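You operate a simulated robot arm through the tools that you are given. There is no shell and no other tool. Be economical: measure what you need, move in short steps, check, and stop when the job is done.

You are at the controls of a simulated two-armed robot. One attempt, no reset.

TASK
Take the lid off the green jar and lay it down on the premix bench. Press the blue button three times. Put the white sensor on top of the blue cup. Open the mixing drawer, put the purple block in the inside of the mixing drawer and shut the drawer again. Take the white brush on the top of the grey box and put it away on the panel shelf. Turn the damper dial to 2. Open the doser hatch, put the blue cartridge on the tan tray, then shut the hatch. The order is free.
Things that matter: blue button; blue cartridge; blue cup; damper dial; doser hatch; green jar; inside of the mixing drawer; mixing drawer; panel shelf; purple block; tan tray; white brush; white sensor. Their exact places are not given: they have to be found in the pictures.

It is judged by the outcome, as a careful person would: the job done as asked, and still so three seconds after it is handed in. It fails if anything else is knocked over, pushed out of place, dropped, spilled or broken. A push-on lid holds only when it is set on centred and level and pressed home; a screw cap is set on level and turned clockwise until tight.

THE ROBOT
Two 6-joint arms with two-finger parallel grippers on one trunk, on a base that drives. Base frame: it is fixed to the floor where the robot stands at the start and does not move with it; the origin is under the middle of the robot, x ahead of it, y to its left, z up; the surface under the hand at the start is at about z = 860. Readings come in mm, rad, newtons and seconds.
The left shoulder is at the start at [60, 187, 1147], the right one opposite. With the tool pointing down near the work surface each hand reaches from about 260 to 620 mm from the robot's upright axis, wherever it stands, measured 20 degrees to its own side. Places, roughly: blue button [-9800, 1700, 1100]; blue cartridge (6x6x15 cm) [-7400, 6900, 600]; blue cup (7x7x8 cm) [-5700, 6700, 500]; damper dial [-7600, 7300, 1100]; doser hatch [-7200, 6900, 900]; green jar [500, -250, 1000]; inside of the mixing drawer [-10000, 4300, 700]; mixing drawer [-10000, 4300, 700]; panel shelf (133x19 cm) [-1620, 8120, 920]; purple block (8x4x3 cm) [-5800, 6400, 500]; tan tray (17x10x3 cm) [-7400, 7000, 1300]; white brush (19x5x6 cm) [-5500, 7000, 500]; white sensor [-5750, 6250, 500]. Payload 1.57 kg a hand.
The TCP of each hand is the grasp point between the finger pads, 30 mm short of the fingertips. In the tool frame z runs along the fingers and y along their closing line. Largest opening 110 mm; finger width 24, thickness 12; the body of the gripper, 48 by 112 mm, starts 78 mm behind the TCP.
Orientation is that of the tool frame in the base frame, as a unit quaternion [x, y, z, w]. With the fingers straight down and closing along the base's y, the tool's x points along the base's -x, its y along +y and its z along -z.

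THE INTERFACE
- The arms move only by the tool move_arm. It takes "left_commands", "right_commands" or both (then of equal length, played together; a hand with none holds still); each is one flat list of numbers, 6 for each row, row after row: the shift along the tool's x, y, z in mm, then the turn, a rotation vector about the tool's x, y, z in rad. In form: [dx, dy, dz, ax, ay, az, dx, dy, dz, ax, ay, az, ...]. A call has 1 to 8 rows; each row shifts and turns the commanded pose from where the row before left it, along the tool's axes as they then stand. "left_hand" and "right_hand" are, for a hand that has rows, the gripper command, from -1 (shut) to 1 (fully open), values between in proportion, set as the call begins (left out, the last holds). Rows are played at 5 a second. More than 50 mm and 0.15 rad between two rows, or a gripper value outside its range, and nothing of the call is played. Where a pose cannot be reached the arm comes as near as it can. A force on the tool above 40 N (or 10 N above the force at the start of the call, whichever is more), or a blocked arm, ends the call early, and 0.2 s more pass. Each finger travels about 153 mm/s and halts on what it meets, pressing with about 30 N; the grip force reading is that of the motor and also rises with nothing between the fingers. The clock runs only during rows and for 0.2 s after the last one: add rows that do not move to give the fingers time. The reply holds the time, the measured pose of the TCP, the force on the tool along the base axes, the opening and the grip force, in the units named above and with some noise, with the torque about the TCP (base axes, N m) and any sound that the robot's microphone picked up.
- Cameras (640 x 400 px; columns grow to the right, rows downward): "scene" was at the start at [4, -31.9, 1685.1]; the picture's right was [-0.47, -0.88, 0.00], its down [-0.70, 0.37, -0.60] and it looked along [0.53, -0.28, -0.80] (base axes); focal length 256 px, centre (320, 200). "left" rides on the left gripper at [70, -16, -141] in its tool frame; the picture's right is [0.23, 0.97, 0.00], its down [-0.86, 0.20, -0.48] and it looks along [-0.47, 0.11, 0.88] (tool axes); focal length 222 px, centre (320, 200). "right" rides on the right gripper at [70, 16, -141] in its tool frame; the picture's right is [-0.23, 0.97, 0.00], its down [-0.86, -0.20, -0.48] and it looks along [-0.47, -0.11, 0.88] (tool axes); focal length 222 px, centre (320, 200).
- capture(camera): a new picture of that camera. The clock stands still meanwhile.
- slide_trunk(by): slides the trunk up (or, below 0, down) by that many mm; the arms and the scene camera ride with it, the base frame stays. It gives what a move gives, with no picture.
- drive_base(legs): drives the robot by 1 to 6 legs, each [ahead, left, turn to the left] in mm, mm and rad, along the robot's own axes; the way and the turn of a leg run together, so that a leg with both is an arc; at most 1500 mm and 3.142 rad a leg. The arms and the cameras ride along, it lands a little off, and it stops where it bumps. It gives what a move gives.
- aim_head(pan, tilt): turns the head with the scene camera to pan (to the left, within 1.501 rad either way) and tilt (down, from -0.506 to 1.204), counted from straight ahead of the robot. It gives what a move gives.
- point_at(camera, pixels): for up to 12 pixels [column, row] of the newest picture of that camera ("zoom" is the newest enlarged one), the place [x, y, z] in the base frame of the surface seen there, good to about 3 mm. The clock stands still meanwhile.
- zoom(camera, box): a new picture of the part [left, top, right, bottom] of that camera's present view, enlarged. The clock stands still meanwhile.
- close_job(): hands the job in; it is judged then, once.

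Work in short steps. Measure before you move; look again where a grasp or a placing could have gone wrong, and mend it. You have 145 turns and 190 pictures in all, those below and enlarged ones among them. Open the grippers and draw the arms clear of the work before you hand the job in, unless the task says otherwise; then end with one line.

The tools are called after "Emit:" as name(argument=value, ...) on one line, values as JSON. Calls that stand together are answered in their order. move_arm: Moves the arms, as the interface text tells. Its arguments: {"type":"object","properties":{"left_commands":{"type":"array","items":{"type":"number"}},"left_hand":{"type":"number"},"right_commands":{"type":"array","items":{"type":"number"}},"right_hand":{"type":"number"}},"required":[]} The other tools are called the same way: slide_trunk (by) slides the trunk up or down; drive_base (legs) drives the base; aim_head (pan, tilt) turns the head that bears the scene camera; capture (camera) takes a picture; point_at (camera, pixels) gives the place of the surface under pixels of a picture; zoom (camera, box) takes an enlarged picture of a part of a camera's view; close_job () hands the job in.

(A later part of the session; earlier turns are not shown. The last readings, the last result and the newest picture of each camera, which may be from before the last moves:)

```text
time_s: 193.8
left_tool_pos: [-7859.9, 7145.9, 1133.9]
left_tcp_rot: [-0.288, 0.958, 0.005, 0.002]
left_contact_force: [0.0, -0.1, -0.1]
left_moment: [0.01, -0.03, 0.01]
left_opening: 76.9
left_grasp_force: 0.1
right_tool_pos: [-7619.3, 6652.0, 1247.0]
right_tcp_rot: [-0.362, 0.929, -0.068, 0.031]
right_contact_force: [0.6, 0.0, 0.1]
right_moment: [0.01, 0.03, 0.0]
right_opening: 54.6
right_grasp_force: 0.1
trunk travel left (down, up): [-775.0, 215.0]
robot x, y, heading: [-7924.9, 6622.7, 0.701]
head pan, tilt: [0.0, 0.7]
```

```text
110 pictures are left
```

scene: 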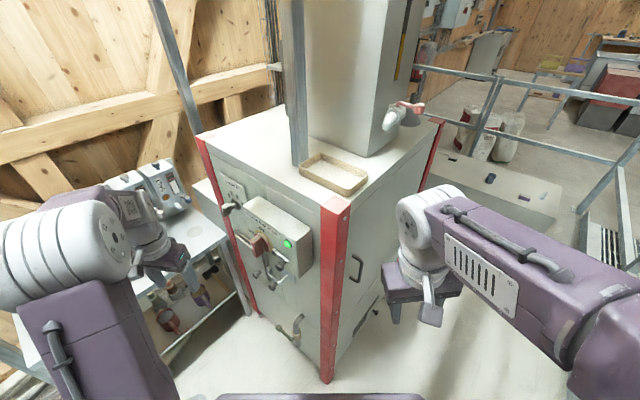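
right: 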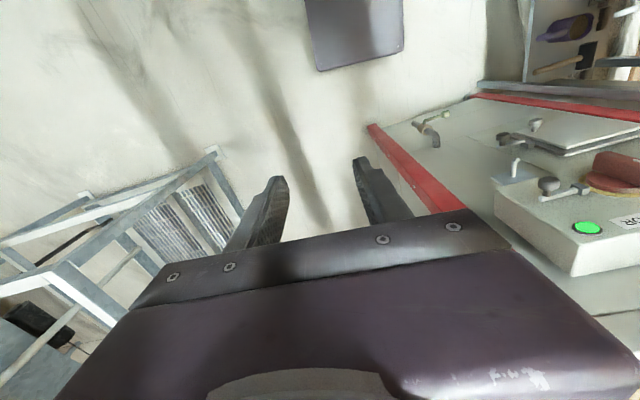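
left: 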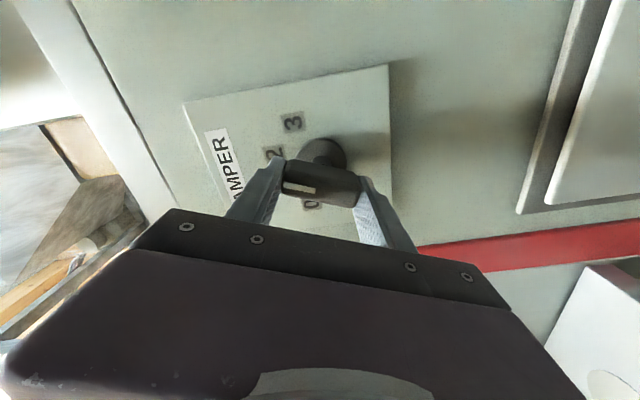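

The overhead beam (z≈1858) blocked the raised head – that explains the earlier trouble; with the trunk lowered I drive on.

Emit:
drive_base(legs=[[-53, -180, 0], [0, 0, 0.085]])

Emit:
capture(camera="scene")

Emit:
zoom(camera="scene", box=[300, 180, 440, 300])

```text
time_s: 195.9
left_tool_pos: [-7832.1, 6979.8, 1131.6]
left_tcp_rot: [-0.33, 0.944, 0.005, 0.001]
left_contact_force: [1.2, 0.1, -0.5]
left_moment: [-0.01, 0.01, 0.0]
left_opening: 77.3
left_grasp_force: 0.0
right_tool_pos: [-7550.3, 6509.0, 1245.4]
right_tcp_rot: [-0.402, 0.913, -0.068, 0.035]
right_contact_force: [-0.6, 0.0, -0.9]
right_moment: [-0.06, 0.0, 0.0]
right_opening: 55.0
right_grasp_force: 0.2
trunk travel left (down, up): [-775.0, 215.0]
robot x, y, heading: [-7852.2, 6455.9, 0.781]
head pan, tilt: [0.0, 0.7]
```

```text
109 pictures are left
```

scene: 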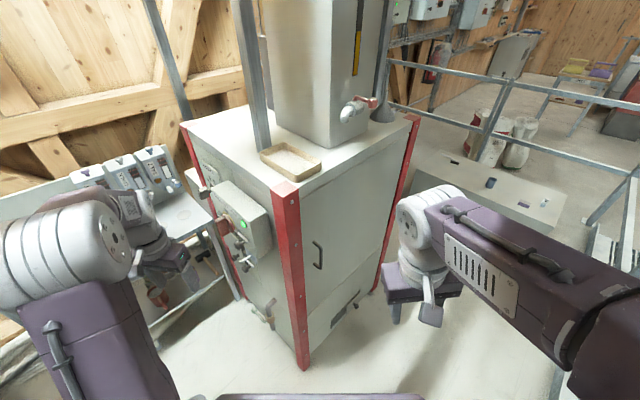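

```text
3.33 times, centred on (370, 240) of scene
```

zoom: 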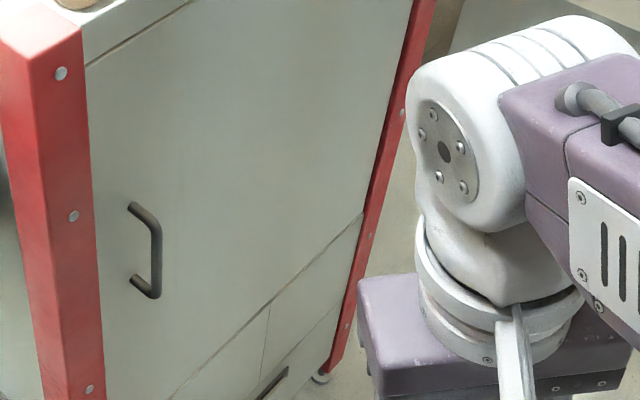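

The D-handle is clear. Measure it and the door's edges.

Emit:
point_at(camera="zoom", pixels=[[153, 235], [155, 260], [156, 280], [145, 213], [131, 206], [135, 280], [110, 240], [200, 245], [95, 70], [360, 210], [185, 385], [400, 30]])

```text
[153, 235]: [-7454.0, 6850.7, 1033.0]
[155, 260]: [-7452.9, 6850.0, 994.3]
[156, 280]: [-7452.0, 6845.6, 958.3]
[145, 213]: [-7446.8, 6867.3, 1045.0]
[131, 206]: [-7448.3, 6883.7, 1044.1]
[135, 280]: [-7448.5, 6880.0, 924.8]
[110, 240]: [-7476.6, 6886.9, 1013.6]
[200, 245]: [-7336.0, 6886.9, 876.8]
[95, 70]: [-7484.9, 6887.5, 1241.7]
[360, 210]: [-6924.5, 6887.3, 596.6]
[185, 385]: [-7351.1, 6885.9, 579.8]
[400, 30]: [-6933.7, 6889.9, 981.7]
```

Handle bar at (−7452,6848), z 945–1045, standing 35 mm off the door. I bring the right hand forward, straighten it and turn it to point north.

Emit:
move_arm(right_commands=[0, 0, 0, -0.15, 0, 0, -40, 12.4, 12, 0, 0, 0, -40, 12.4, 12, 0, 0, 0, -40, 12.4, 12, 0, 0, 0, -40, 12.4, 12, 0, 0, 0, -40, 12.4, 12, 0, 0, 0], right_hand=0)

Emit:
move_arm(right_commands=[0, 0, 0, 0, 0, -0.148, 0, 0, 0, 0, 0, -0.148, 0, 0, 0, 0, 0, -0.148, 0, 0, 0, 0, 0, -0.148, 0, 0, 0, 0, 0, -0.148])

Emit:
move_arm(right_commands=[0, 0, 0, 0, -0.15, 0, 0, 0, 0, 0, -0.15, 0, 0, 0, 0, 0, -0.15, 0, 0, 0, 0, 0, -0.15, 0, 0, 0, 0, 0, -0.15, 0, 0, 0, 0, 0, -0.15, 0, 0, 0, 0, 0, -0.15, 0, 0, 0, 0, 0, -0.15, 0])

```text
time_s: 197.3
left_tool_pos: [-7831.4, 6980.9, 1132.6]
left_tcp_rot: [-0.329, 0.944, 0.003, 0.0]
left_contact_force: [-0.1, 0.4, -0.5]
left_moment: [-0.03, 0.02, 0.01]
left_opening: 77.0
left_grasp_force: 0.1
right_tool_pos: [-7458.7, 6700.4, 1186.5]
right_tcp_rot: [-0.402, 0.915, 0.001, 0.004]
right_contact_force: [0.3, -0.3, 0.8]
right_moment: [-0.04, 0.01, 0.0]
right_opening: 54.8
right_grasp_force: 0.1
trunk travel left (down, up): [-775.0, 215.0]
robot x, y, heading: [-7852.6, 6450.6, 0.78]
head pan, tilt: [0.0, 0.7]
```

```text
time_s: 198.5
left_tool_pos: [-7831.5, 6977.9, 1131.5]
left_tcp_rot: [-0.33, 0.944, 0.005, 0.001]
left_contact_force: [0.2, 0.6, -0.1]
left_moment: [0.04, -0.01, 0.0]
left_opening: 76.8
left_grasp_force: 0.0
right_tool_pos: [-7461.1, 6697.0, 1187.6]
right_tcp_rot: [0.708, -0.707, 0.0, -0.005]
right_contact_force: [-0.2, 0.6, -0.2]
right_moment: [0.0, 0.02, 0.01]
right_opening: 55.1
right_grasp_force: 0.2
trunk travel left (down, up): [-775.0, 215.0]
robot x, y, heading: [-7850.6, 6447.0, 0.782]
head pan, tilt: [0.0, 0.7]
```

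```text
time_s: 200.3
left_tool_pos: [-7830.6, 6977.8, 1132.5]
left_tcp_rot: [-0.329, 0.944, 0.005, 0.0]
left_contact_force: [0.3, 0.3, 0.6]
left_moment: [0.03, 0.02, -0.02]
left_opening: 77.2
left_grasp_force: 0.1
right_tool_pos: [-7459.4, 6697.0, 1186.9]
right_tcp_rot: [0.583, -0.582, -0.399, -0.403]
right_contact_force: [-0.5, 0.5, 0.4]
right_moment: [-0.04, -0.03, 0.03]
right_opening: 54.9
right_grasp_force: 0.1
trunk travel left (down, up): [-775.0, 215.0]
robot x, y, heading: [-7848.3, 6446.6, 0.776]
head pan, tilt: [0.0, 0.7]
```

Finish the pitch, then lower to z≈995 at y≈6740.

Emit:
move_arm(right_commands=[0, 0, 0, 0, -0.124, 0, 0, 0, 0, 0, -0.124, 0, 0, 0, 0, 0, -0.124, 0, 40, -2, 10, 0, 0, 0, 40, -2, 10, 0, 0, 0, 40, -2, 10, 0, 0, 0, 40, -1, 10, 0, 0, 0, 32, 0, 3, 0, 0, 0])

Emit:
capture(camera="right")

Emit:
capture(camera="scene")

```text
time_s: 202.1
left_tool_pos: [-7831.4, 6977.6, 1131.8]
left_tcp_rot: [-0.329, 0.944, 0.005, 0.001]
left_contact_force: [0.7, -0.4, 1.1]
left_moment: [0.05, 0.0, -0.01]
left_opening: 77.0
left_grasp_force: 0.0
right_tool_pos: [-7368.5, 6776.0, 1065.1]
right_tcp_rot: [-0.5, 0.497, 0.502, 0.501]
right_contact_force: [0.6, -0.2, 0.6]
right_moment: [0.0, 0.02, 0.0]
right_opening: 54.8
right_grasp_force: 0.0
right hand out of reach, approached as far as the arm can: row 2, 3, 4, 5, 6, 7, 8
trunk travel left (down, up): [-775.0, 215.0]
robot x, y, heading: [-7852.5, 6450.1, 0.779]
head pan, tilt: [0.0, 0.7]
```

```text
107 pictures are left
```

right: 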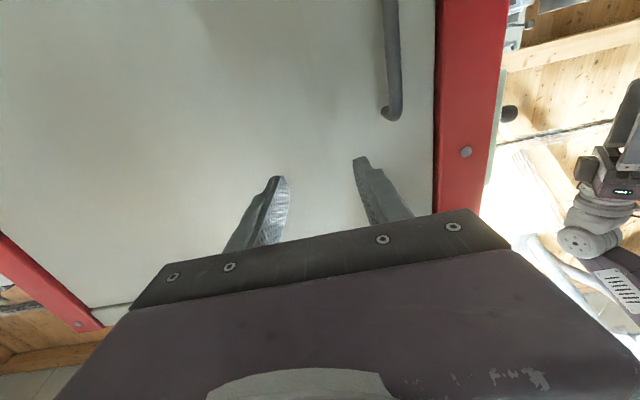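

```text
106 pictures are left
```

scene: 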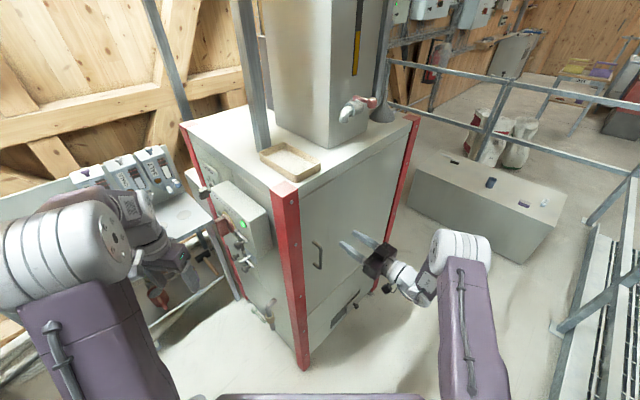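

The near pose is too folded. I go 45 mm forward (fingertips still short of the handle) and see if it converges.

Emit:
move_arm(right_commands=[0, 0, 25, 0, 0, 0, 0, 0, 20, 0, 0, 0, 0, 0, 0, 0, 0, 0])

```text
time_s: 202.9
left_tool_pos: [-7831.6, 6977.4, 1132.0]
left_tcp_rot: [-0.33, 0.944, 0.005, 0.001]
left_contact_force: [-0.9, -0.4, -0.3]
left_moment: [0.03, 0.04, 0.01]
left_opening: 77.0
left_grasp_force: 0.1
right_tool_pos: [-7368.8, 6821.9, 1066.1]
right_tcp_rot: [-0.5, 0.497, 0.5, 0.504]
right_contact_force: [0.5, -0.5, 0.3]
right_moment: [0.02, -0.03, -0.01]
right_opening: 54.9
right_grasp_force: 0.0
trunk travel left (down, up): [-775.0, 215.0]
robot x, y, heading: [-7849.2, 6453.0, 0.782]
head pan, tilt: [0.0, 0.7]
```

The command follows the reached pose. I back off 25 mm and move sideways/down to the handle.

Emit:
move_arm(right_commands=[0, 0, -25, 0, 0, 0, 24, 28, 0, 0, 0, 0, 24, 28, 0, 0, 0, 0, 23, 27, 0, 0, 0, 0, 0, 0, 0, 0, 0, 0])

Emit:
capture(camera="right")

```text
time_s: 204.1
left_tool_pos: [-7832.7, 6978.8, 1132.6]
left_tcp_rot: [-0.33, 0.944, 0.005, 0.001]
left_contact_force: [0.6, -0.1, -0.3]
left_moment: [-0.02, 0.03, 0.05]
left_opening: 76.9
left_grasp_force: 0.0
right_tool_pos: [-7393.7, 6831.0, 996.2]
right_tcp_rot: [-0.499, 0.497, 0.501, 0.502]
right_contact_force: [0.2, 1.7, -0.2]
right_moment: [-0.03, 0.02, -0.02]
right_opening: 55.0
right_grasp_force: 0.2
right hand out of reach, approached as far as the arm can: row 2, 3, 4
trunk travel left (down, up): [-775.0, 215.0]
robot x, y, heading: [-7850.3, 6450.8, 0.786]
head pan, tilt: [0.0, 0.7]
```

```text
105 pictures are left
```

right: 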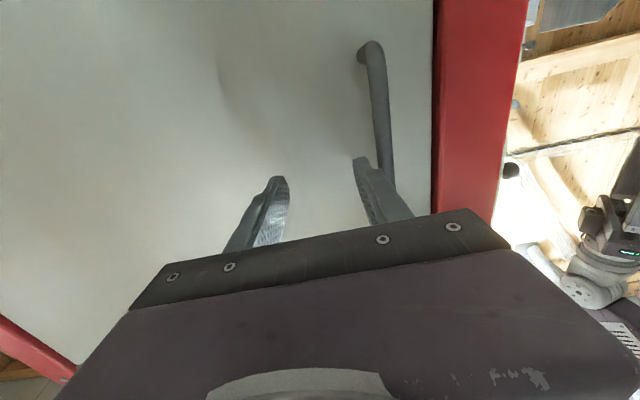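

The arm's present posture is good; I shift the base instead so that the hand lands in line with the handle: back, then west.

Emit:
drive_base(legs=[[-42, -42, 0], [-41, 41, 0]])

Emit:
capture(camera="right")

```text
time_s: 205.6
left_tool_pos: [-7886.0, 6921.0, 1130.8]
left_tcp_rot: [-0.329, 0.944, 0.005, -0.002]
left_contact_force: [1.4, 0.9, -0.2]
left_moment: [-0.03, 0.04, 0.0]
left_opening: 77.2
left_grasp_force: 0.0
right_tool_pos: [-7448.8, 6774.4, 994.3]
right_tcp_rot: [-0.499, 0.499, 0.502, 0.5]
right_contact_force: [0.4, 0.0, -0.3]
right_moment: [0.02, 0.0, 0.06]
right_opening: 54.9
right_grasp_force: 0.2
trunk travel left (down, up): [-775.0, 215.0]
robot x, y, heading: [-7908.7, 6390.4, 0.785]
head pan, tilt: [0.0, 0.7]
```

```text
104 pictures are left
```

right: 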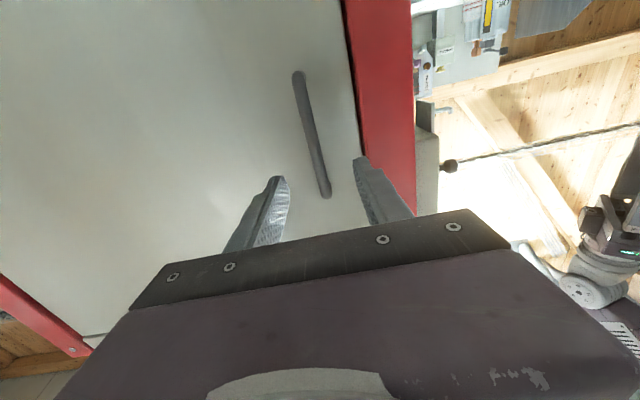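

Aligned. Advance 68 mm with the arm and close on the handle.

Emit:
move_arm(right_commands=[0, 3, 30, 0, 0, 0, 0, 0, 25, 0, 0, 0, 0, 0, 14, 0, 0, 0, 0, 0, 0, 0, 0, 0])

Emit:
move_arm(right_commands=[0, 0, 0, 0, 0, 0, 0, 0, 0, 0, 0, 0, 0, 0, 0, 0, 0, 0], right_hand=-1)

Emit:
capture(camera="right")

```text
time_s: 206.6
left_tool_pos: [-7888.0, 6919.3, 1132.2]
left_tcp_rot: [-0.33, 0.944, 0.005, 0.0]
left_contact_force: [-0.3, 0.2, 0.6]
left_moment: [-0.01, -0.02, -0.01]
left_opening: 76.8
left_grasp_force: 0.1
right_tool_pos: [-7455.4, 6842.5, 998.0]
right_tcp_rot: [-0.499, 0.497, 0.502, 0.501]
right_contact_force: [0.5, -0.4, -0.4]
right_moment: [0.0, 0.01, -0.01]
right_opening: 55.1
right_grasp_force: 0.0
trunk travel left (down, up): [-775.0, 215.0]
robot x, y, heading: [-7909.2, 6394.1, 0.786]
head pan, tilt: [0.0, 0.7]
```

```text
time_s: 207.4
left_tool_pos: [-7882.4, 6919.3, 1132.5]
left_tcp_rot: [-0.329, 0.944, 0.006, -0.002]
left_contact_force: [-0.8, -0.7, -0.9]
left_moment: [-0.01, -0.02, 0.02]
left_opening: 77.1
left_grasp_force: 0.0
right_tool_pos: [-7445.7, 6840.9, 995.9]
right_tcp_rot: [-0.495, 0.5, 0.501, 0.504]
right_contact_force: [32.4, 3.6, 6.9]
right_moment: [-0.83, -0.29, -0.28]
right_opening: 11.7
right_grasp_force: 29.1
trunk travel left (down, up): [-775.0, 215.0]
robot x, y, heading: [-7909.7, 6390.6, 0.777]
head pan, tilt: [0.0, 0.7]
```

```text
103 pictures are left
```

right: 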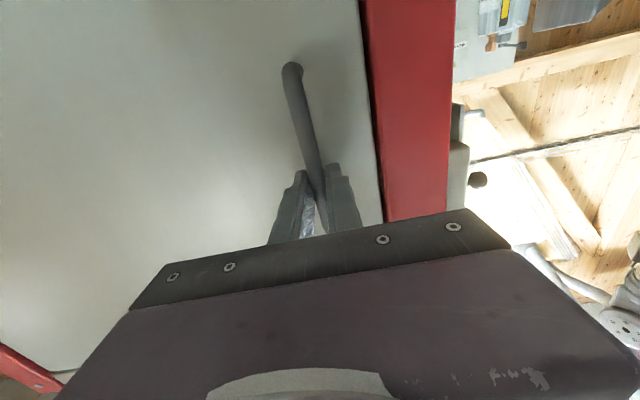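

Gripped. I relieve the side load and pull with the base by 80 mm southward.

Emit:
move_arm(right_commands=[0, -8, 0, 0, 0, 0, 0, 0, 0, 0, 0, 0])

Emit:
drive_base(legs=[[-52, -61, 0]])

Emit:
capture(camera="scene")

```text
time_s: 208.0
left_tool_pos: [-7887.9, 6918.9, 1133.8]
left_tcp_rot: [-0.33, 0.944, 0.006, 0.0]
left_contact_force: [0.0, 0.1, 0.3]
left_moment: [0.01, -0.03, -0.01]
left_opening: 76.7
left_grasp_force: 0.1
right_tool_pos: [-7446.4, 6842.2, 995.3]
right_tcp_rot: [-0.499, 0.497, 0.503, 0.501]
right_contact_force: [14.5, 0.7, 5.0]
right_moment: [0.81, -0.04, -0.05]
right_opening: 11.5
right_grasp_force: 29.1
trunk travel left (down, up): [-775.0, 215.0]
robot x, y, heading: [-7908.0, 6394.2, 0.787]
head pan, tilt: [0.0, 0.7]
```

```text
time_s: 209.1
left_tool_pos: [-7879.7, 6841.1, 1130.3]
left_tcp_rot: [-0.33, 0.944, 0.005, -0.001]
left_contact_force: [0.1, -0.5, 0.2]
left_moment: [-0.03, -0.01, -0.01]
left_opening: 77.0
left_grasp_force: 0.0
right_tool_pos: [-7434.4, 6763.6, 996.0]
right_tcp_rot: [-0.497, 0.5, 0.501, 0.502]
right_contact_force: [28.8, 5.6, 8.4]
right_moment: [-0.43, -0.46, -0.13]
right_opening: 12.1
right_grasp_force: 29.6
trunk travel left (down, up): [-775.0, 215.0]
robot x, y, heading: [-7903.0, 6313.8, 0.782]
head pan, tilt: [0.0, 0.7]
```

```text
102 pictures are left
```

scene: 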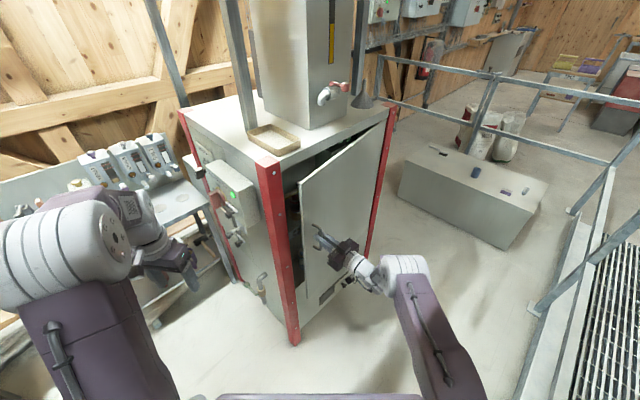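

The door is opening. Continue along the arc with some base turn.

Emit:
drive_base(legs=[[-46, -64, -0.1]])

Emit:
drive_base(legs=[[0, -20, -0.15]])

Emit:
capture(camera="scene")

```text
time_s: 210.1
left_tool_pos: [-7827.7, 6759.5, 1131.8]
left_tcp_rot: [-0.282, 0.959, 0.003, 0.003]
left_contact_force: [-0.4, 0.5, 0.8]
left_moment: [0.02, -0.03, -0.03]
left_opening: 76.9
left_grasp_force: 0.1
right_tool_pos: [-7393.2, 6640.0, 999.4]
right_tcp_rot: [-0.476, 0.522, 0.475, 0.525]
right_contact_force: [-21.3, -9.4, -17.4]
right_moment: [-0.72, -0.11, 0.24]
right_opening: 11.9
right_grasp_force: 29.2
trunk travel left (down, up): [-775.0, 215.0]
robot x, y, heading: [-7892.5, 6234.6, 0.686]
head pan, tilt: [0.0, 0.7]
```

```text
time_s: 211.2
left_tool_pos: [-7739.2, 6724.6, 1134.3]
left_tcp_rot: [-0.21, 0.978, 0.004, 0.003]
left_contact_force: [-0.5, 0.0, -0.5]
left_moment: [-0.02, -0.02, 0.02]
left_opening: 77.1
left_grasp_force: 0.1
right_tool_pos: [-7329.6, 6540.9, 998.7]
right_tcp_rot: [-0.436, 0.556, 0.435, 0.559]
right_contact_force: [-20.8, -15.6, -8.9]
right_moment: [-0.68, -0.3, 0.12]
right_opening: 11.9
right_grasp_force: 28.9
trunk travel left (down, up): [-775.0, 215.0]
robot x, y, heading: [-7878.6, 6216.3, 0.536]
head pan, tilt: [0.0, 0.7]
```

```text
101 pictures are left
```

scene: 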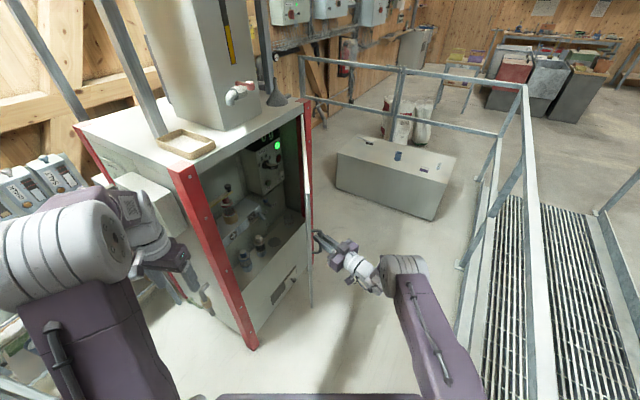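

The door is ~40° open and the interior is visible. Zoom in.

Emit:
zoom(camera="scene", box=[180, 110, 320, 330])

Emit:
point_at(camera="scene", pixels=[[244, 255], [244, 262], [259, 240], [260, 250], [275, 215], [230, 215], [280, 250], [250, 280], [240, 272], [310, 280], [265, 170], [225, 240]])

```text
1.82 times, centred on (250, 220) of scene
```

zoom: 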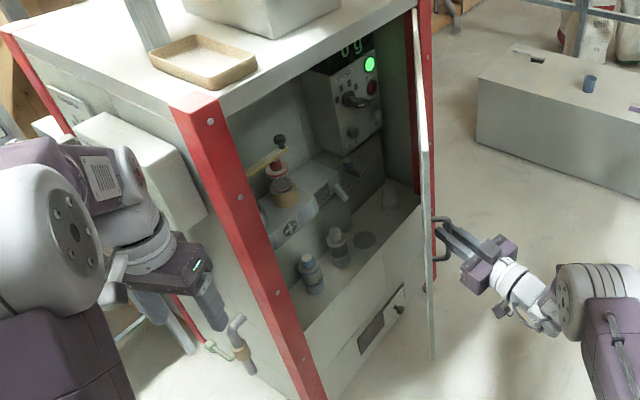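

```text
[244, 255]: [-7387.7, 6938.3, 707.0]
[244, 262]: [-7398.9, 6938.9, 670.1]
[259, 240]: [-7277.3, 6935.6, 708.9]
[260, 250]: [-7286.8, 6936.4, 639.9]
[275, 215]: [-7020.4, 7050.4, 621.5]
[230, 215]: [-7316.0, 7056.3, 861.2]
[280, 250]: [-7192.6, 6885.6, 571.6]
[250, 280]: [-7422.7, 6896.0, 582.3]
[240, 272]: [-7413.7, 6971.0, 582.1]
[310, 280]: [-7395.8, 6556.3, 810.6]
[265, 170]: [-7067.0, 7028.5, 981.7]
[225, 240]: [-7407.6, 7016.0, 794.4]
```

The blue cartridge stands at about (−7390,6945), z 582–735, just inside. I open the door a bit more with another arc.

Emit:
drive_base(legs=[[25, 0, -0.2]])

Emit:
drive_base(legs=[[35, 0, -0.2]])

Emit:
capture(camera="scene")

```text
time_s: 212.3
left_tool_pos: [-7612.1, 6697.8, 1130.8]
left_tcp_rot: [-0.112, 0.994, 0.002, 0.001]
left_contact_force: [-0.6, -0.2, 0.1]
left_moment: [0.03, -0.03, 0.0]
left_opening: 77.2
left_grasp_force: 0.1
right_tool_pos: [-7247.3, 6435.9, 992.5]
right_tcp_rot: [-0.377, 0.6, 0.376, 0.597]
right_contact_force: [11.9, 16.3, 0.3]
right_moment: [-0.83, -0.4, -0.09]
right_opening: 12.0
right_grasp_force: 29.4
trunk travel left (down, up): [-775.0, 215.0]
robot x, y, heading: [-7860.9, 6228.2, 0.332]
head pan, tilt: [0.0, 0.7]
```

```text
time_s: 213.4
left_tool_pos: [-7493.8, 6645.1, 1132.4]
left_tcp_rot: [-0.013, 1.0, 0.005, 0.003]
left_contact_force: [-1.0, 0.2, 0.3]
left_moment: [0.04, -0.03, -0.02]
left_opening: 77.2
left_grasp_force: 0.0
right_tool_pos: [-7189.4, 6316.8, 994.9]
right_tcp_rot: [-0.316, 0.633, 0.316, 0.633]
right_contact_force: [-0.2, 0.3, 0.1]
right_moment: [-0.05, 0.02, -0.05]
right_opening: 0.1
right_grasp_force: 21.4
trunk travel left (down, up): [-775.0, 215.0]
robot x, y, heading: [-7825.8, 6235.8, 0.135]
head pan, tilt: [0.0, 0.7]
```

```text
99 pictures are left
```

scene: 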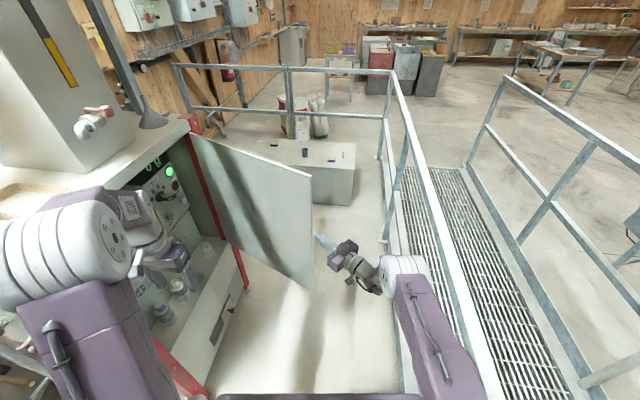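

The door slipped from the fingers but stands ~60° open – enough. I fold the right hand up (pointing down) before turning.

Emit:
move_arm(right_commands=[-30, 0, 0, 0, 0.15, 0, -30, 0, 0, 0, 0.15, 0, -30, 0, 0, 0, 0.15, 0, -20, 0, -20, 0, 0.15, 0, 0, 0, -20, 0, 0.15, 0, 20, 0, -20, 0, 0.15, 0, 30, 0, 0, 0, 0.15, 0, 40, 0, 0, 0, 0.15, 0])

Emit:
move_arm(right_commands=[40, 0, 0, 0, 0.125, 0, 40, -30, 0, 0, 0.125, 0, 40, -30, 0, 0, 0.12, 0, 40, -30, 0, 0, 0, 0, 0, 0, 0, 0, 0, 0.15, 0, 0, 0, 0, 0, 0.15, 0, 0, 0, 0, 0, 0.15, 0, 0, 0, 0, 0, 0.15])

Emit:
capture(camera="scene")

```text
time_s: 215.2
left_tool_pos: [-7492.0, 6646.7, 1132.9]
left_tcp_rot: [-0.012, 1.0, 0.004, 0.002]
left_contact_force: [0.8, 0.2, -1.0]
left_moment: [-0.02, 0.01, 0.0]
left_opening: 77.0
left_grasp_force: 0.0
right_tool_pos: [-7247.8, 6237.5, 1082.6]
right_tcp_rot: [-0.439, 0.88, 0.082, 0.163]
right_contact_force: [-0.5, 0.3, 0.3]
right_moment: [0.0, -0.01, -0.02]
right_opening: 0.0
right_grasp_force: 21.0
trunk travel left (down, up): [-775.0, 215.0]
robot x, y, heading: [-7825.9, 6236.4, 0.136]
head pan, tilt: [0.0, 0.7]
```

```text
time_s: 217.0
left_tool_pos: [-7491.4, 6646.6, 1131.5]
left_tcp_rot: [-0.012, 1.0, 0.004, 0.003]
left_contact_force: [0.4, 0.3, 1.3]
left_moment: [0.03, 0.01, 0.03]
left_opening: 76.9
left_grasp_force: 0.1
right_tool_pos: [-7267.4, 6060.4, 1052.6]
right_tcp_rot: [-0.162, 0.987, 0.0, 0.0]
right_contact_force: [0.6, -0.4, -0.1]
right_moment: [0.0, 0.01, 0.05]
right_opening: 0.1
right_grasp_force: 21.5
trunk travel left (down, up): [-775.0, 215.0]
robot x, y, heading: [-7822.8, 6232.9, 0.135]
head pan, tilt: [0.0, 0.7]
```

```text
98 pictures are left
```

scene: 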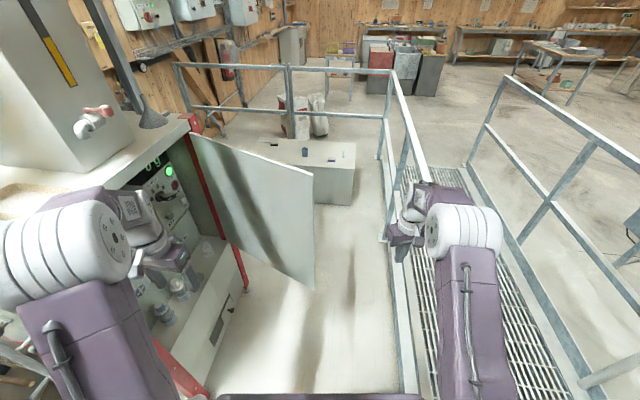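

I pull the right hand in, then turn the robot north and stand at about (−7640,6330).

Emit:
move_arm(right_commands=[40, 14, -12, 0, 0, 0, 40, 14, -12, 0, 0, 0, 40, 14, -12, 0, 0, 0, 40, 14, -12, 0, 0, 0, 30, 14, -12, 0, 0, 0])

Emit:
drive_base(legs=[[0, 0, 1.436], [95, -186, 0]])

Emit:
capture(camera="scene")

```text
time_s: 218.2
left_tool_pos: [-7494.7, 6646.2, 1131.7]
left_tcp_rot: [-0.012, 1.0, 0.005, 0.002]
left_contact_force: [0.4, 0.7, 0.2]
left_moment: [0.0, -0.01, 0.02]
left_opening: 77.1
left_grasp_force: 0.0
right_tool_pos: [-7471.0, 6066.2, 1111.9]
right_tcp_rot: [-0.162, 0.987, 0.001, 0.001]
right_contact_force: [1.1, 0.3, 0.2]
right_moment: [0.01, -0.02, 0.02]
right_opening: 0.0
right_grasp_force: 21.4
trunk travel left (down, up): [-775.0, 215.0]
robot x, y, heading: [-7824.8, 6237.9, 0.139]
head pan, tilt: [0.0, 0.7]
```

```text
time_s: 223.4
left_tool_pos: [-8004.1, 6715.7, 1131.4]
left_tcp_rot: [-0.669, 0.744, 0.004, 0.0]
left_contact_force: [-0.6, 0.2, -0.5]
left_moment: [-0.01, 0.03, -0.01]
left_opening: 77.1
left_grasp_force: 0.1
right_tool_pos: [-7424.8, 6661.6, 1112.3]
right_tcp_rot: [0.774, -0.634, 0.0, -0.001]
right_contact_force: [0.0, -0.8, 0.0]
right_moment: [-0.01, 0.0, 0.0]
right_opening: 0.1
right_grasp_force: 21.6
trunk travel left (down, up): [-775.0, 215.0]
robot x, y, heading: [-7642.0, 6333.4, 1.576]
head pan, tilt: [0.0, 0.7]
```

```text
97 pictures are left
```

scene: 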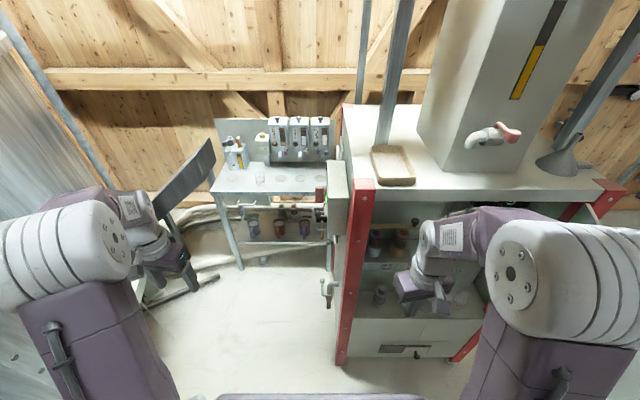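

The right hand is in front of the open cabinet. I lower the trunk 150, step back 50 and take a right-camera picture.

Emit:
drive_base(legs=[[-50, 0, 0]])

Emit:
slide_trunk(by=-150)

Emit:
capture(camera="right")

Emit:
zoom(camera="scene", box=[330, 180, 500, 300])

```text
time_s: 224.3
left_tool_pos: [-8002.7, 6671.3, 1129.6]
left_tcp_rot: [-0.669, 0.743, 0.003, -0.003]
left_contact_force: [0.2, 0.7, 0.2]
left_moment: [-0.06, -0.04, -0.02]
left_opening: 77.1
left_grasp_force: 0.0
right_tool_pos: [-7424.0, 6618.7, 1108.6]
right_tcp_rot: [0.773, -0.635, 0.002, 0.003]
right_contact_force: [-0.5, 1.1, 0.1]
right_moment: [-0.07, -0.01, 0.0]
right_opening: 0.1
right_grasp_force: 21.9
trunk travel left (down, up): [-775.0, 215.0]
robot x, y, heading: [-7636.6, 6279.6, 1.574]
head pan, tilt: [0.0, 0.7]
```

```text
time_s: 226.1
left_tool_pos: [-8002.8, 6666.0, 983.2]
left_tcp_rot: [-0.67, 0.742, 0.006, -0.001]
left_contact_force: [0.1, 0.2, -0.2]
left_moment: [-0.01, -0.03, 0.01]
left_opening: 76.8
left_grasp_force: 0.1
right_tool_pos: [-7423.1, 6613.0, 961.6]
right_tcp_rot: [0.773, -0.634, 0.0, 0.0]
right_contact_force: [-0.5, 0.8, -0.1]
right_moment: [0.01, 0.01, 0.01]
right_opening: 0.0
right_grasp_force: 21.6
trunk travel left (down, up): [-625.0, 365.0]
robot x, y, heading: [-7641.3, 6284.0, 1.578]
head pan, tilt: [0.0, 0.7]
```

```text
96 pictures are left
```

right: 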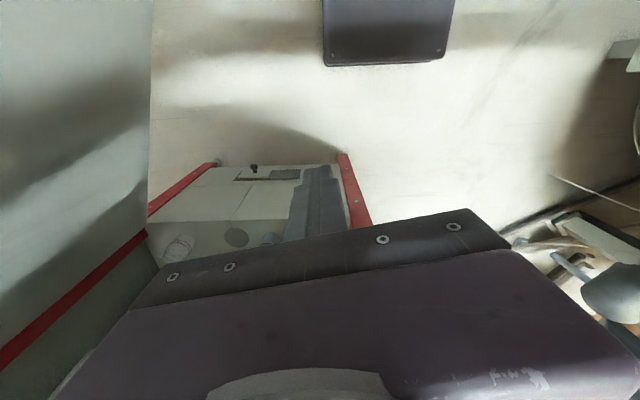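

```text
3.33 times, centred on (415, 240) of scene
```

zoom: 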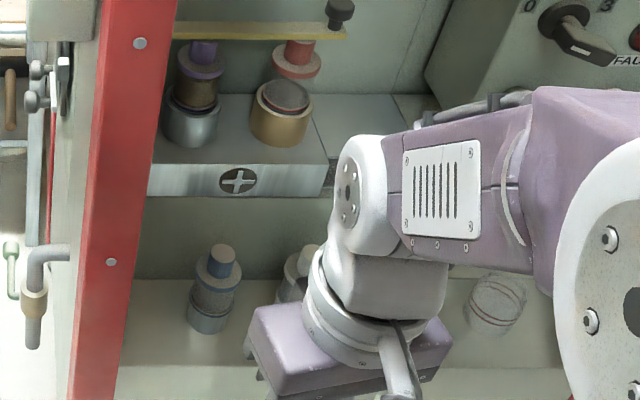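

The blue cartridge is at (215,290) in the zoom. Measure its parts.

Emit:
point_at(camera="zoom", pixels=[[223, 252], [220, 270], [215, 285], [212, 300], [208, 320], [195, 300], [232, 300], [290, 290], [207, 333], [240, 335], [230, 275]])

Emit:
zoom(camera="scene", box=[360, 240, 430, 290])

```text
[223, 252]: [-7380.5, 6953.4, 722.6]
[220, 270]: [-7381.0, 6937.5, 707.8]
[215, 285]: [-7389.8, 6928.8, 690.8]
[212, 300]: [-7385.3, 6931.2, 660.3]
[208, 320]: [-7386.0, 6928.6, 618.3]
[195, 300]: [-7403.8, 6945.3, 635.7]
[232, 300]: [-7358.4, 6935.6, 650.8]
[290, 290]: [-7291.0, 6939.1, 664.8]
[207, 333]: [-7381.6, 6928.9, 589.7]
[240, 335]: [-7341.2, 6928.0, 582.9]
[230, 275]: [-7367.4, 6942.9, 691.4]
```

```text
8.00 times, centred on (395, 265) of scene
```

zoom: 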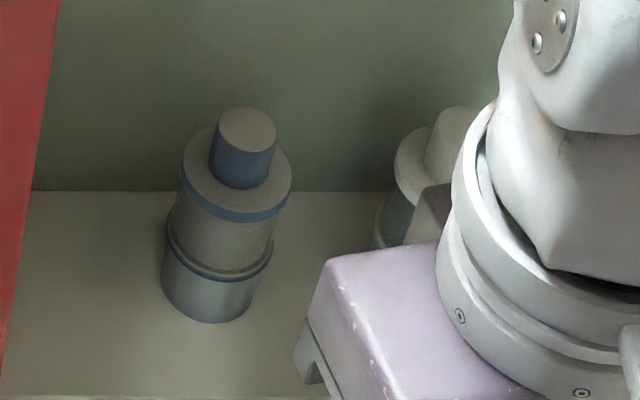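

Cartridge axis ≈ (−7382,6956), z 582–725, body ~58 mm. I straighten the right hand, move it in front and pitch it to horizontal.

Emit:
move_arm(right_commands=[0, 0, 0, 0, 0, 0.1, 0, 0, 0, 0, 0, 0.097, -37, -8.2, 32, 0, 0, 0, -37, -8.2, 32, 0, 0, 0, -37, -8.2, 32, 0, 0, 0, -37, -8.2, 32, 0, 0, 0, -37, -8.2, 32, 0, 0, 0], right_hand=0.64)

Emit:
move_arm(right_commands=[0, 0, 0, 0, -0.15, 0, 0, 0, 0, 0, -0.15, 0, 0, 0, 0, 0, -0.15, 0, 0, 0, 0, 0, -0.15, 0, 0, 0, 0, 0, -0.15, 0, 0, 0, 0, 0, -0.15, 0, 0, 0, 0, 0, -0.15, 0, 0, 0, 0, 0, -0.15, 0])

Emit:
move_arm(right_commands=[30, 0, 0, 0, -0.124, 0, 30, 0, 0, 0, -0.124, 0, 30, 0, 0, 0, -0.124, 0, 30, 0, 0, 0, 0, 0, 25, 0, 0, 0, 0, 0, 0, 0, 0, 0, 0, 0])

Emit:
capture(camera="right")

```text
time_s: 227.7
left_tool_pos: [-8000.7, 6665.4, 983.0]
left_tcp_rot: [-0.669, 0.743, 0.004, -0.001]
left_contact_force: [-0.4, -0.7, 0.0]
left_moment: [-0.03, 0.03, 0.01]
left_opening: 76.9
left_grasp_force: 0.1
right_tool_pos: [-7383.0, 6798.1, 798.5]
right_tcp_rot: [-0.706, 0.708, 0.0, -0.001]
right_contact_force: [0.1, 0.4, 0.0]
right_moment: [-0.03, 0.01, 0.0]
right_opening: 90.2
right_grasp_force: 0.1
trunk travel left (down, up): [-625.0, 365.0]
robot x, y, heading: [-7637.6, 6282.5, 1.573]
head pan, tilt: [0.0, 0.7]
```

```text
time_s: 229.5
left_tool_pos: [-8002.1, 6665.8, 982.8]
left_tcp_rot: [-0.668, 0.744, 0.005, -0.001]
left_contact_force: [0.2, -0.2, -0.4]
left_moment: [0.02, 0.01, -0.02]
left_opening: 77.2
left_grasp_force: 0.1
right_tool_pos: [-7350.0, 6918.2, 846.7]
right_tcp_rot: [-0.588, 0.589, 0.392, 0.391]
right_contact_force: [-0.2, 0.5, -0.1]
right_moment: [-0.03, 0.0, 0.02]
right_opening: 90.4
right_grasp_force: 0.0
right hand out of reach, approached as far as the arm can: row 3, 6, 7, 8
trunk travel left (down, up): [-625.0, 365.0]
robot x, y, heading: [-7638.5, 6282.5, 1.575]
head pan, tilt: [0.0, 0.7]
```

```text
time_s: 230.0
left_tool_pos: [-8001.8, 6663.5, 983.3]
left_tcp_rot: [-0.668, 0.744, 0.006, 0.001]
left_contact_force: [-1.8, 0.5, 0.7]
left_moment: [-0.06, -0.1, 0.03]
left_opening: 77.1
left_grasp_force: 0.1
right_tool_pos: [-7331.6, 6984.2, 816.0]
right_tcp_rot: [0.543, -0.542, -0.454, -0.453]
right_contact_force: [-26.5, -156.7, 56.5]
right_moment: [1.08, -3.33, -9.07]
right_opening: 90.0
right_grasp_force: 0.1
right hand out of reach, approached as far as the arm can: row 1, 2
trunk travel left (down, up): [-625.0, 365.0]
robot x, y, heading: [-7639.4, 6286.4, 1.574]
head pan, tilt: [0.0, 0.7]
stopped in row 2 (right hand): the force on the tool passed its limit at 201 N (the readings are from after the stop); the commanded pose is now the measured one
```

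```text
93 pictures are left
```

right: 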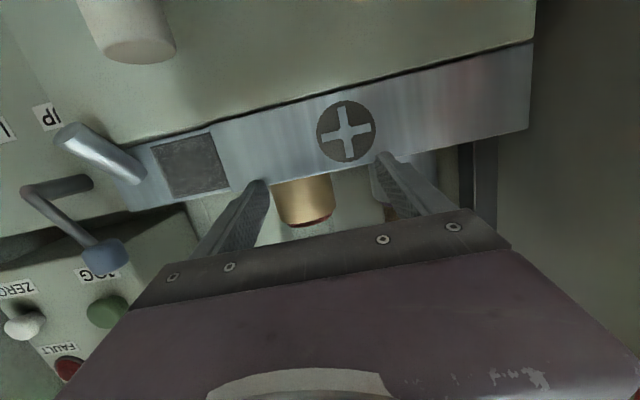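

The out-of-reach chase pushed the hand into the inner shelf. Back straight out at once and inspect.

Emit:
move_arm(right_commands=[0, 0, -30, 0, 0, 0, 0, 0, -30, 0, 0, 0])

Emit:
capture(camera="right")

Emit:
zoom(camera="scene", box=[330, 170, 540, 320])

```text
time_s: 230.6
left_tool_pos: [-8001.5, 6664.1, 983.6]
left_tcp_rot: [-0.667, 0.745, 0.005, 0.001]
left_contact_force: [0.2, -0.1, 1.4]
left_moment: [0.0, 0.0, 0.02]
left_opening: 77.1
left_grasp_force: 0.1
right_tool_pos: [-7330.0, 6983.2, 813.9]
right_tcp_rot: [-0.542, 0.542, 0.454, 0.454]
right_contact_force: [-1.0, -21.2, 8.5]
right_moment: [0.09, -0.43, -1.06]
right_opening: 88.8
right_grasp_force: 0.1
right hand out of reach, approached as far as the arm can: row 1, 2
trunk travel left (down, up): [-625.0, 365.0]
robot x, y, heading: [-7634.1, 6284.7, 1.568]
head pan, tilt: [0.0, 0.7]
```

```text
92 pictures are left
```

right: 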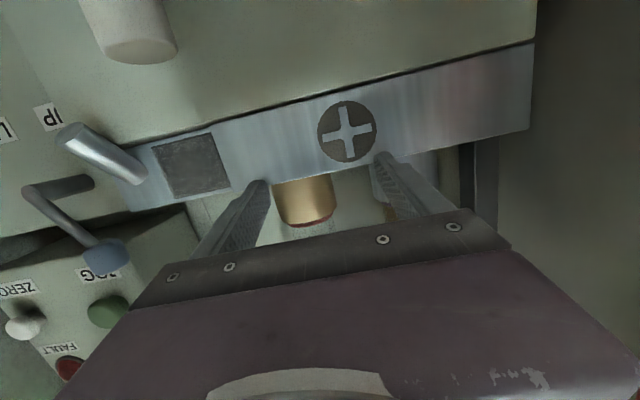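

```text
2.67 times, centred on (435, 245) of scene
```

zoom: 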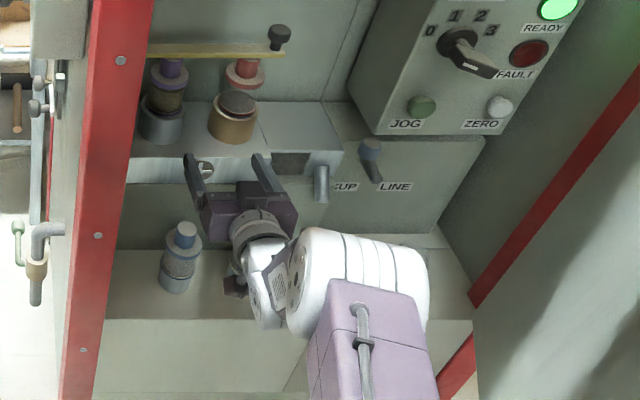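

The hand is at a wrist limit there. I un-pitch while moving up and back.

Emit:
move_arm(right_commands=[-10, 0, -15, 0, 0.15, 0, -10, 0, -20, 0, 0.15, 0, -10, 0, -25, 0, 0.15, 0, -10, 0, -25, 0, 0.15, 0])

Emit:
capture(camera="right")

```text
time_s: 231.6
left_tool_pos: [-8001.1, 6666.2, 982.7]
left_tcp_rot: [-0.668, 0.745, 0.004, -0.001]
left_contact_force: [0.2, 0.0, 0.3]
left_moment: [0.01, -0.03, 0.0]
left_opening: 77.2
left_grasp_force: 0.1
right_tool_pos: [-7330.5, 6923.9, 883.7]
right_tcp_rot: [0.653, -0.652, -0.273, -0.272]
right_contact_force: [-0.4, -0.3, -0.2]
right_moment: [0.01, -0.01, 0.0]
right_opening: 90.1
right_grasp_force: 0.2
trunk travel left (down, up): [-625.0, 365.0]
robot x, y, heading: [-7636.2, 6287.0, 1.576]
head pan, tilt: [0.0, 0.7]
```

```text
90 pictures are left
```

right: 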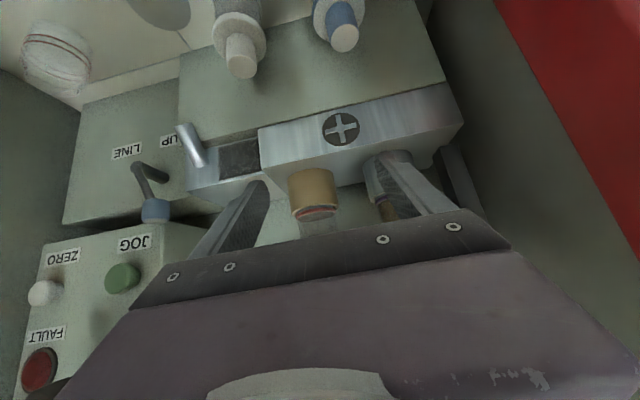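

All fine inside. A 45° pitch is comfortable, so I take the cartridge that way: shift west over it and lower with the fingers straddling it.

Emit:
move_arm(right_commands=[0, 26, 0, 0, 0, 0, 0, 26, 0, 0, 0, 0, 0, 0, 0, 0, 0, 0])

Emit:
capture(camera="right")

Emit:
point_at(camera="right", pixels=[[320, 30], [330, 20], [310, 10]])

```text
time_s: 232.4
left_tool_pos: [-7999.0, 6669.3, 981.7]
left_tcp_rot: [-0.668, 0.744, 0.005, -0.002]
left_contact_force: [0.6, -0.2, -0.9]
left_moment: [0.01, -0.03, 0.01]
left_opening: 77.0
left_grasp_force: 0.0
right_tool_pos: [-7381.9, 6924.9, 882.6]
right_tcp_rot: [0.654, -0.651, -0.274, -0.271]
right_contact_force: [1.1, 0.0, 0.0]
right_moment: [-0.01, -0.02, 0.01]
right_opening: 90.5
right_grasp_force: 0.0
trunk travel left (down, up): [-625.0, 365.0]
robot x, y, heading: [-7640.9, 6282.7, 1.571]
head pan, tilt: [0.0, 0.7]
```

```text
89 pictures are left
```

right: 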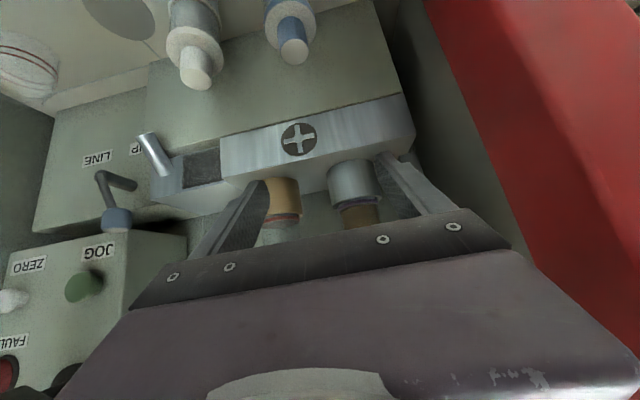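

```text
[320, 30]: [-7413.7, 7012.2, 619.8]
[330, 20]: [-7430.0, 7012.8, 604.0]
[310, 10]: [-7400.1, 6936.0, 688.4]
```

Emit:
point_at(camera="right", pixels=[[293, 50], [282, 48], [305, 48], [268, 20], [312, 18], [290, 20]])

Emit:
move_arm(right_commands=[28, 0, 36, 0, 0, 0, 28, 0, 36, 0, 0, 0, 0, 0, 0, 0, 0, 0])

Emit:
capture(camera="right")

```text
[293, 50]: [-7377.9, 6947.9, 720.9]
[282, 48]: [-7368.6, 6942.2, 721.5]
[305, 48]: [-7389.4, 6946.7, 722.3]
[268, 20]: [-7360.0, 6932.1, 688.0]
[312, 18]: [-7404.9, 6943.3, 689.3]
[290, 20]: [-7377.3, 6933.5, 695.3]
```

```text
time_s: 233.2
left_tool_pos: [-7999.5, 6666.9, 982.7]
left_tcp_rot: [-0.667, 0.745, 0.004, 0.0]
left_contact_force: [-0.5, 0.2, 0.8]
left_moment: [0.07, -0.01, 0.01]
left_opening: 77.0
left_grasp_force: 0.2
right_tool_pos: [-7382.9, 6938.5, 792.6]
right_tcp_rot: [0.654, -0.651, -0.274, -0.271]
right_contact_force: [0.3, 0.0, -0.5]
right_moment: [0.01, 0.02, 0.0]
right_opening: 90.1
right_grasp_force: 0.1
trunk travel left (down, up): [-625.0, 365.0]
robot x, y, heading: [-7640.6, 6284.2, 1.572]
head pan, tilt: [0.0, 0.7]
```

```text
88 pictures are left
```

right: 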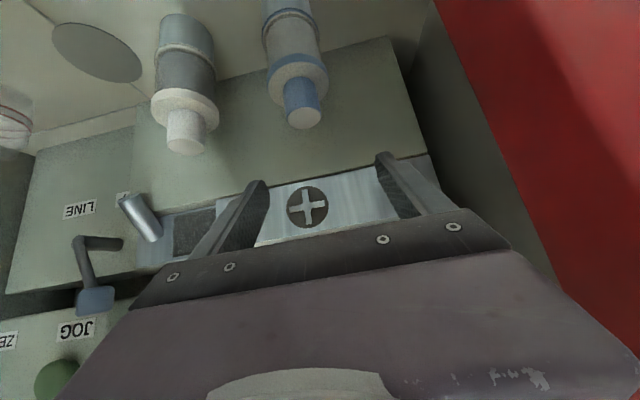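

Well centred in x. Continue down to z≈656.

Emit:
move_arm(right_commands=[30, -2, 34.6, 0, 0, 0, 30, 0, 34.6, 0, 0, 0, 30, 0, 34.6, 0, 0, 0, 0, 0, 0, 0, 0, 0])

Emit:
capture(camera="right")

Emit:
zoom(camera="scene", box=[330, 200, 480, 320])

```text
time_s: 234.2
left_tool_pos: [-8000.9, 6667.3, 981.8]
left_tcp_rot: [-0.667, 0.745, 0.004, 0.0]
left_contact_force: [-0.2, -0.5, 0.4]
left_moment: [0.01, 0.01, 0.0]
left_opening: 76.9
left_grasp_force: 0.2
right_tool_pos: [-7380.1, 6946.8, 654.7]
right_tcp_rot: [0.654, -0.651, -0.273, -0.271]
right_contact_force: [0.0, -0.1, 0.5]
right_moment: [0.01, 0.0, -0.02]
right_opening: 90.1
right_grasp_force: 0.0
trunk travel left (down, up): [-625.0, 365.0]
robot x, y, heading: [-7637.7, 6283.7, 1.57]
head pan, tilt: [0.0, 0.7]
```

```text
87 pictures are left
```

right: 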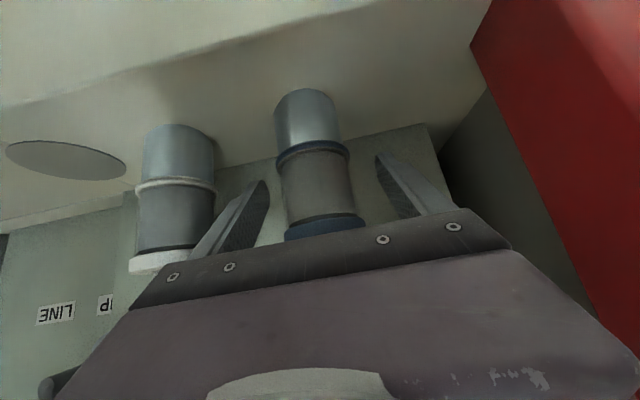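

```text
3.33 times, centred on (405, 260) of scene
```

zoom: 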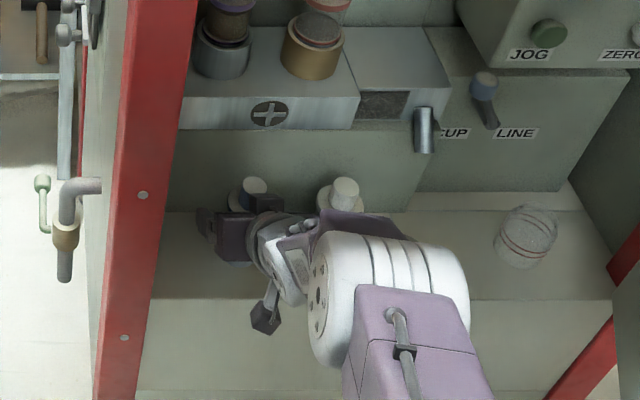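

Centred. Close and lift.

Emit:
move_arm(right_commands=[0, 0, 0, 0, 0, 0, 0, 0, 0, 0, 0, 0, 0, 0, 0, 0, 0, 0], right_hand=-1)

Emit:
move_arm(right_commands=[-10, 0, -10, 0, 0, 0, -20, 0, -20, 0, 0, 0, -30, 0, -30, 0, 0, 0, 0, 0, 0, 0, 0, 0])

Emit:
capture(camera="right")

```text
time_s: 235.0
left_tool_pos: [-8000.4, 6667.1, 983.0]
left_tcp_rot: [-0.667, 0.745, 0.005, 0.0]
left_contact_force: [-0.5, 0.2, 0.3]
left_moment: [0.04, 0.0, -0.01]
left_opening: 76.9
left_grasp_force: 0.1
right_tool_pos: [-7379.2, 6948.3, 655.1]
right_tcp_rot: [0.654, -0.651, -0.273, -0.272]
right_contact_force: [0.7, 0.8, 0.3]
right_moment: [0.05, -0.15, 0.01]
right_opening: 55.1
right_grasp_force: 30.2
trunk travel left (down, up): [-625.0, 365.0]
robot x, y, heading: [-7640.6, 6283.3, 1.572]
head pan, tilt: [0.0, 0.7]
```

```text
time_s: 236.0
left_tool_pos: [-8000.1, 6668.6, 980.8]
left_tcp_rot: [-0.667, 0.745, 0.005, -0.002]
left_contact_force: [0.6, -0.1, -0.4]
left_moment: [0.02, -0.01, 0.01]
left_opening: 77.2
left_grasp_force: 0.1
right_tool_pos: [-7379.6, 6947.3, 739.2]
right_tcp_rot: [0.654, -0.652, -0.273, -0.271]
right_contact_force: [-0.6, -0.2, -2.3]
right_moment: [0.0, 0.02, 0.01]
right_opening: 55.2
right_grasp_force: 30.1
trunk travel left (down, up): [-625.0, 365.0]
robot x, y, heading: [-7640.3, 6283.2, 1.571]
head pan, tilt: [0.0, 0.7]
```

```text
85 pictures are left
```

right: 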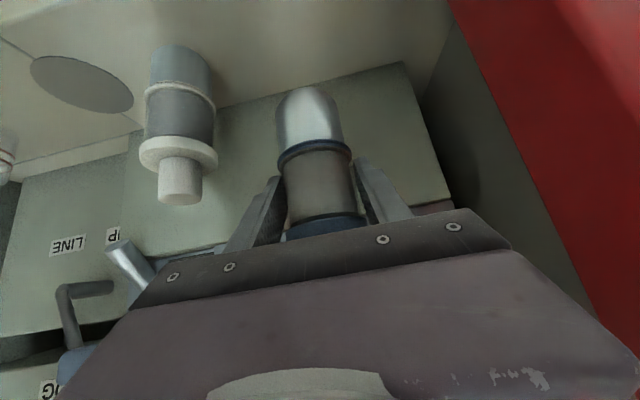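

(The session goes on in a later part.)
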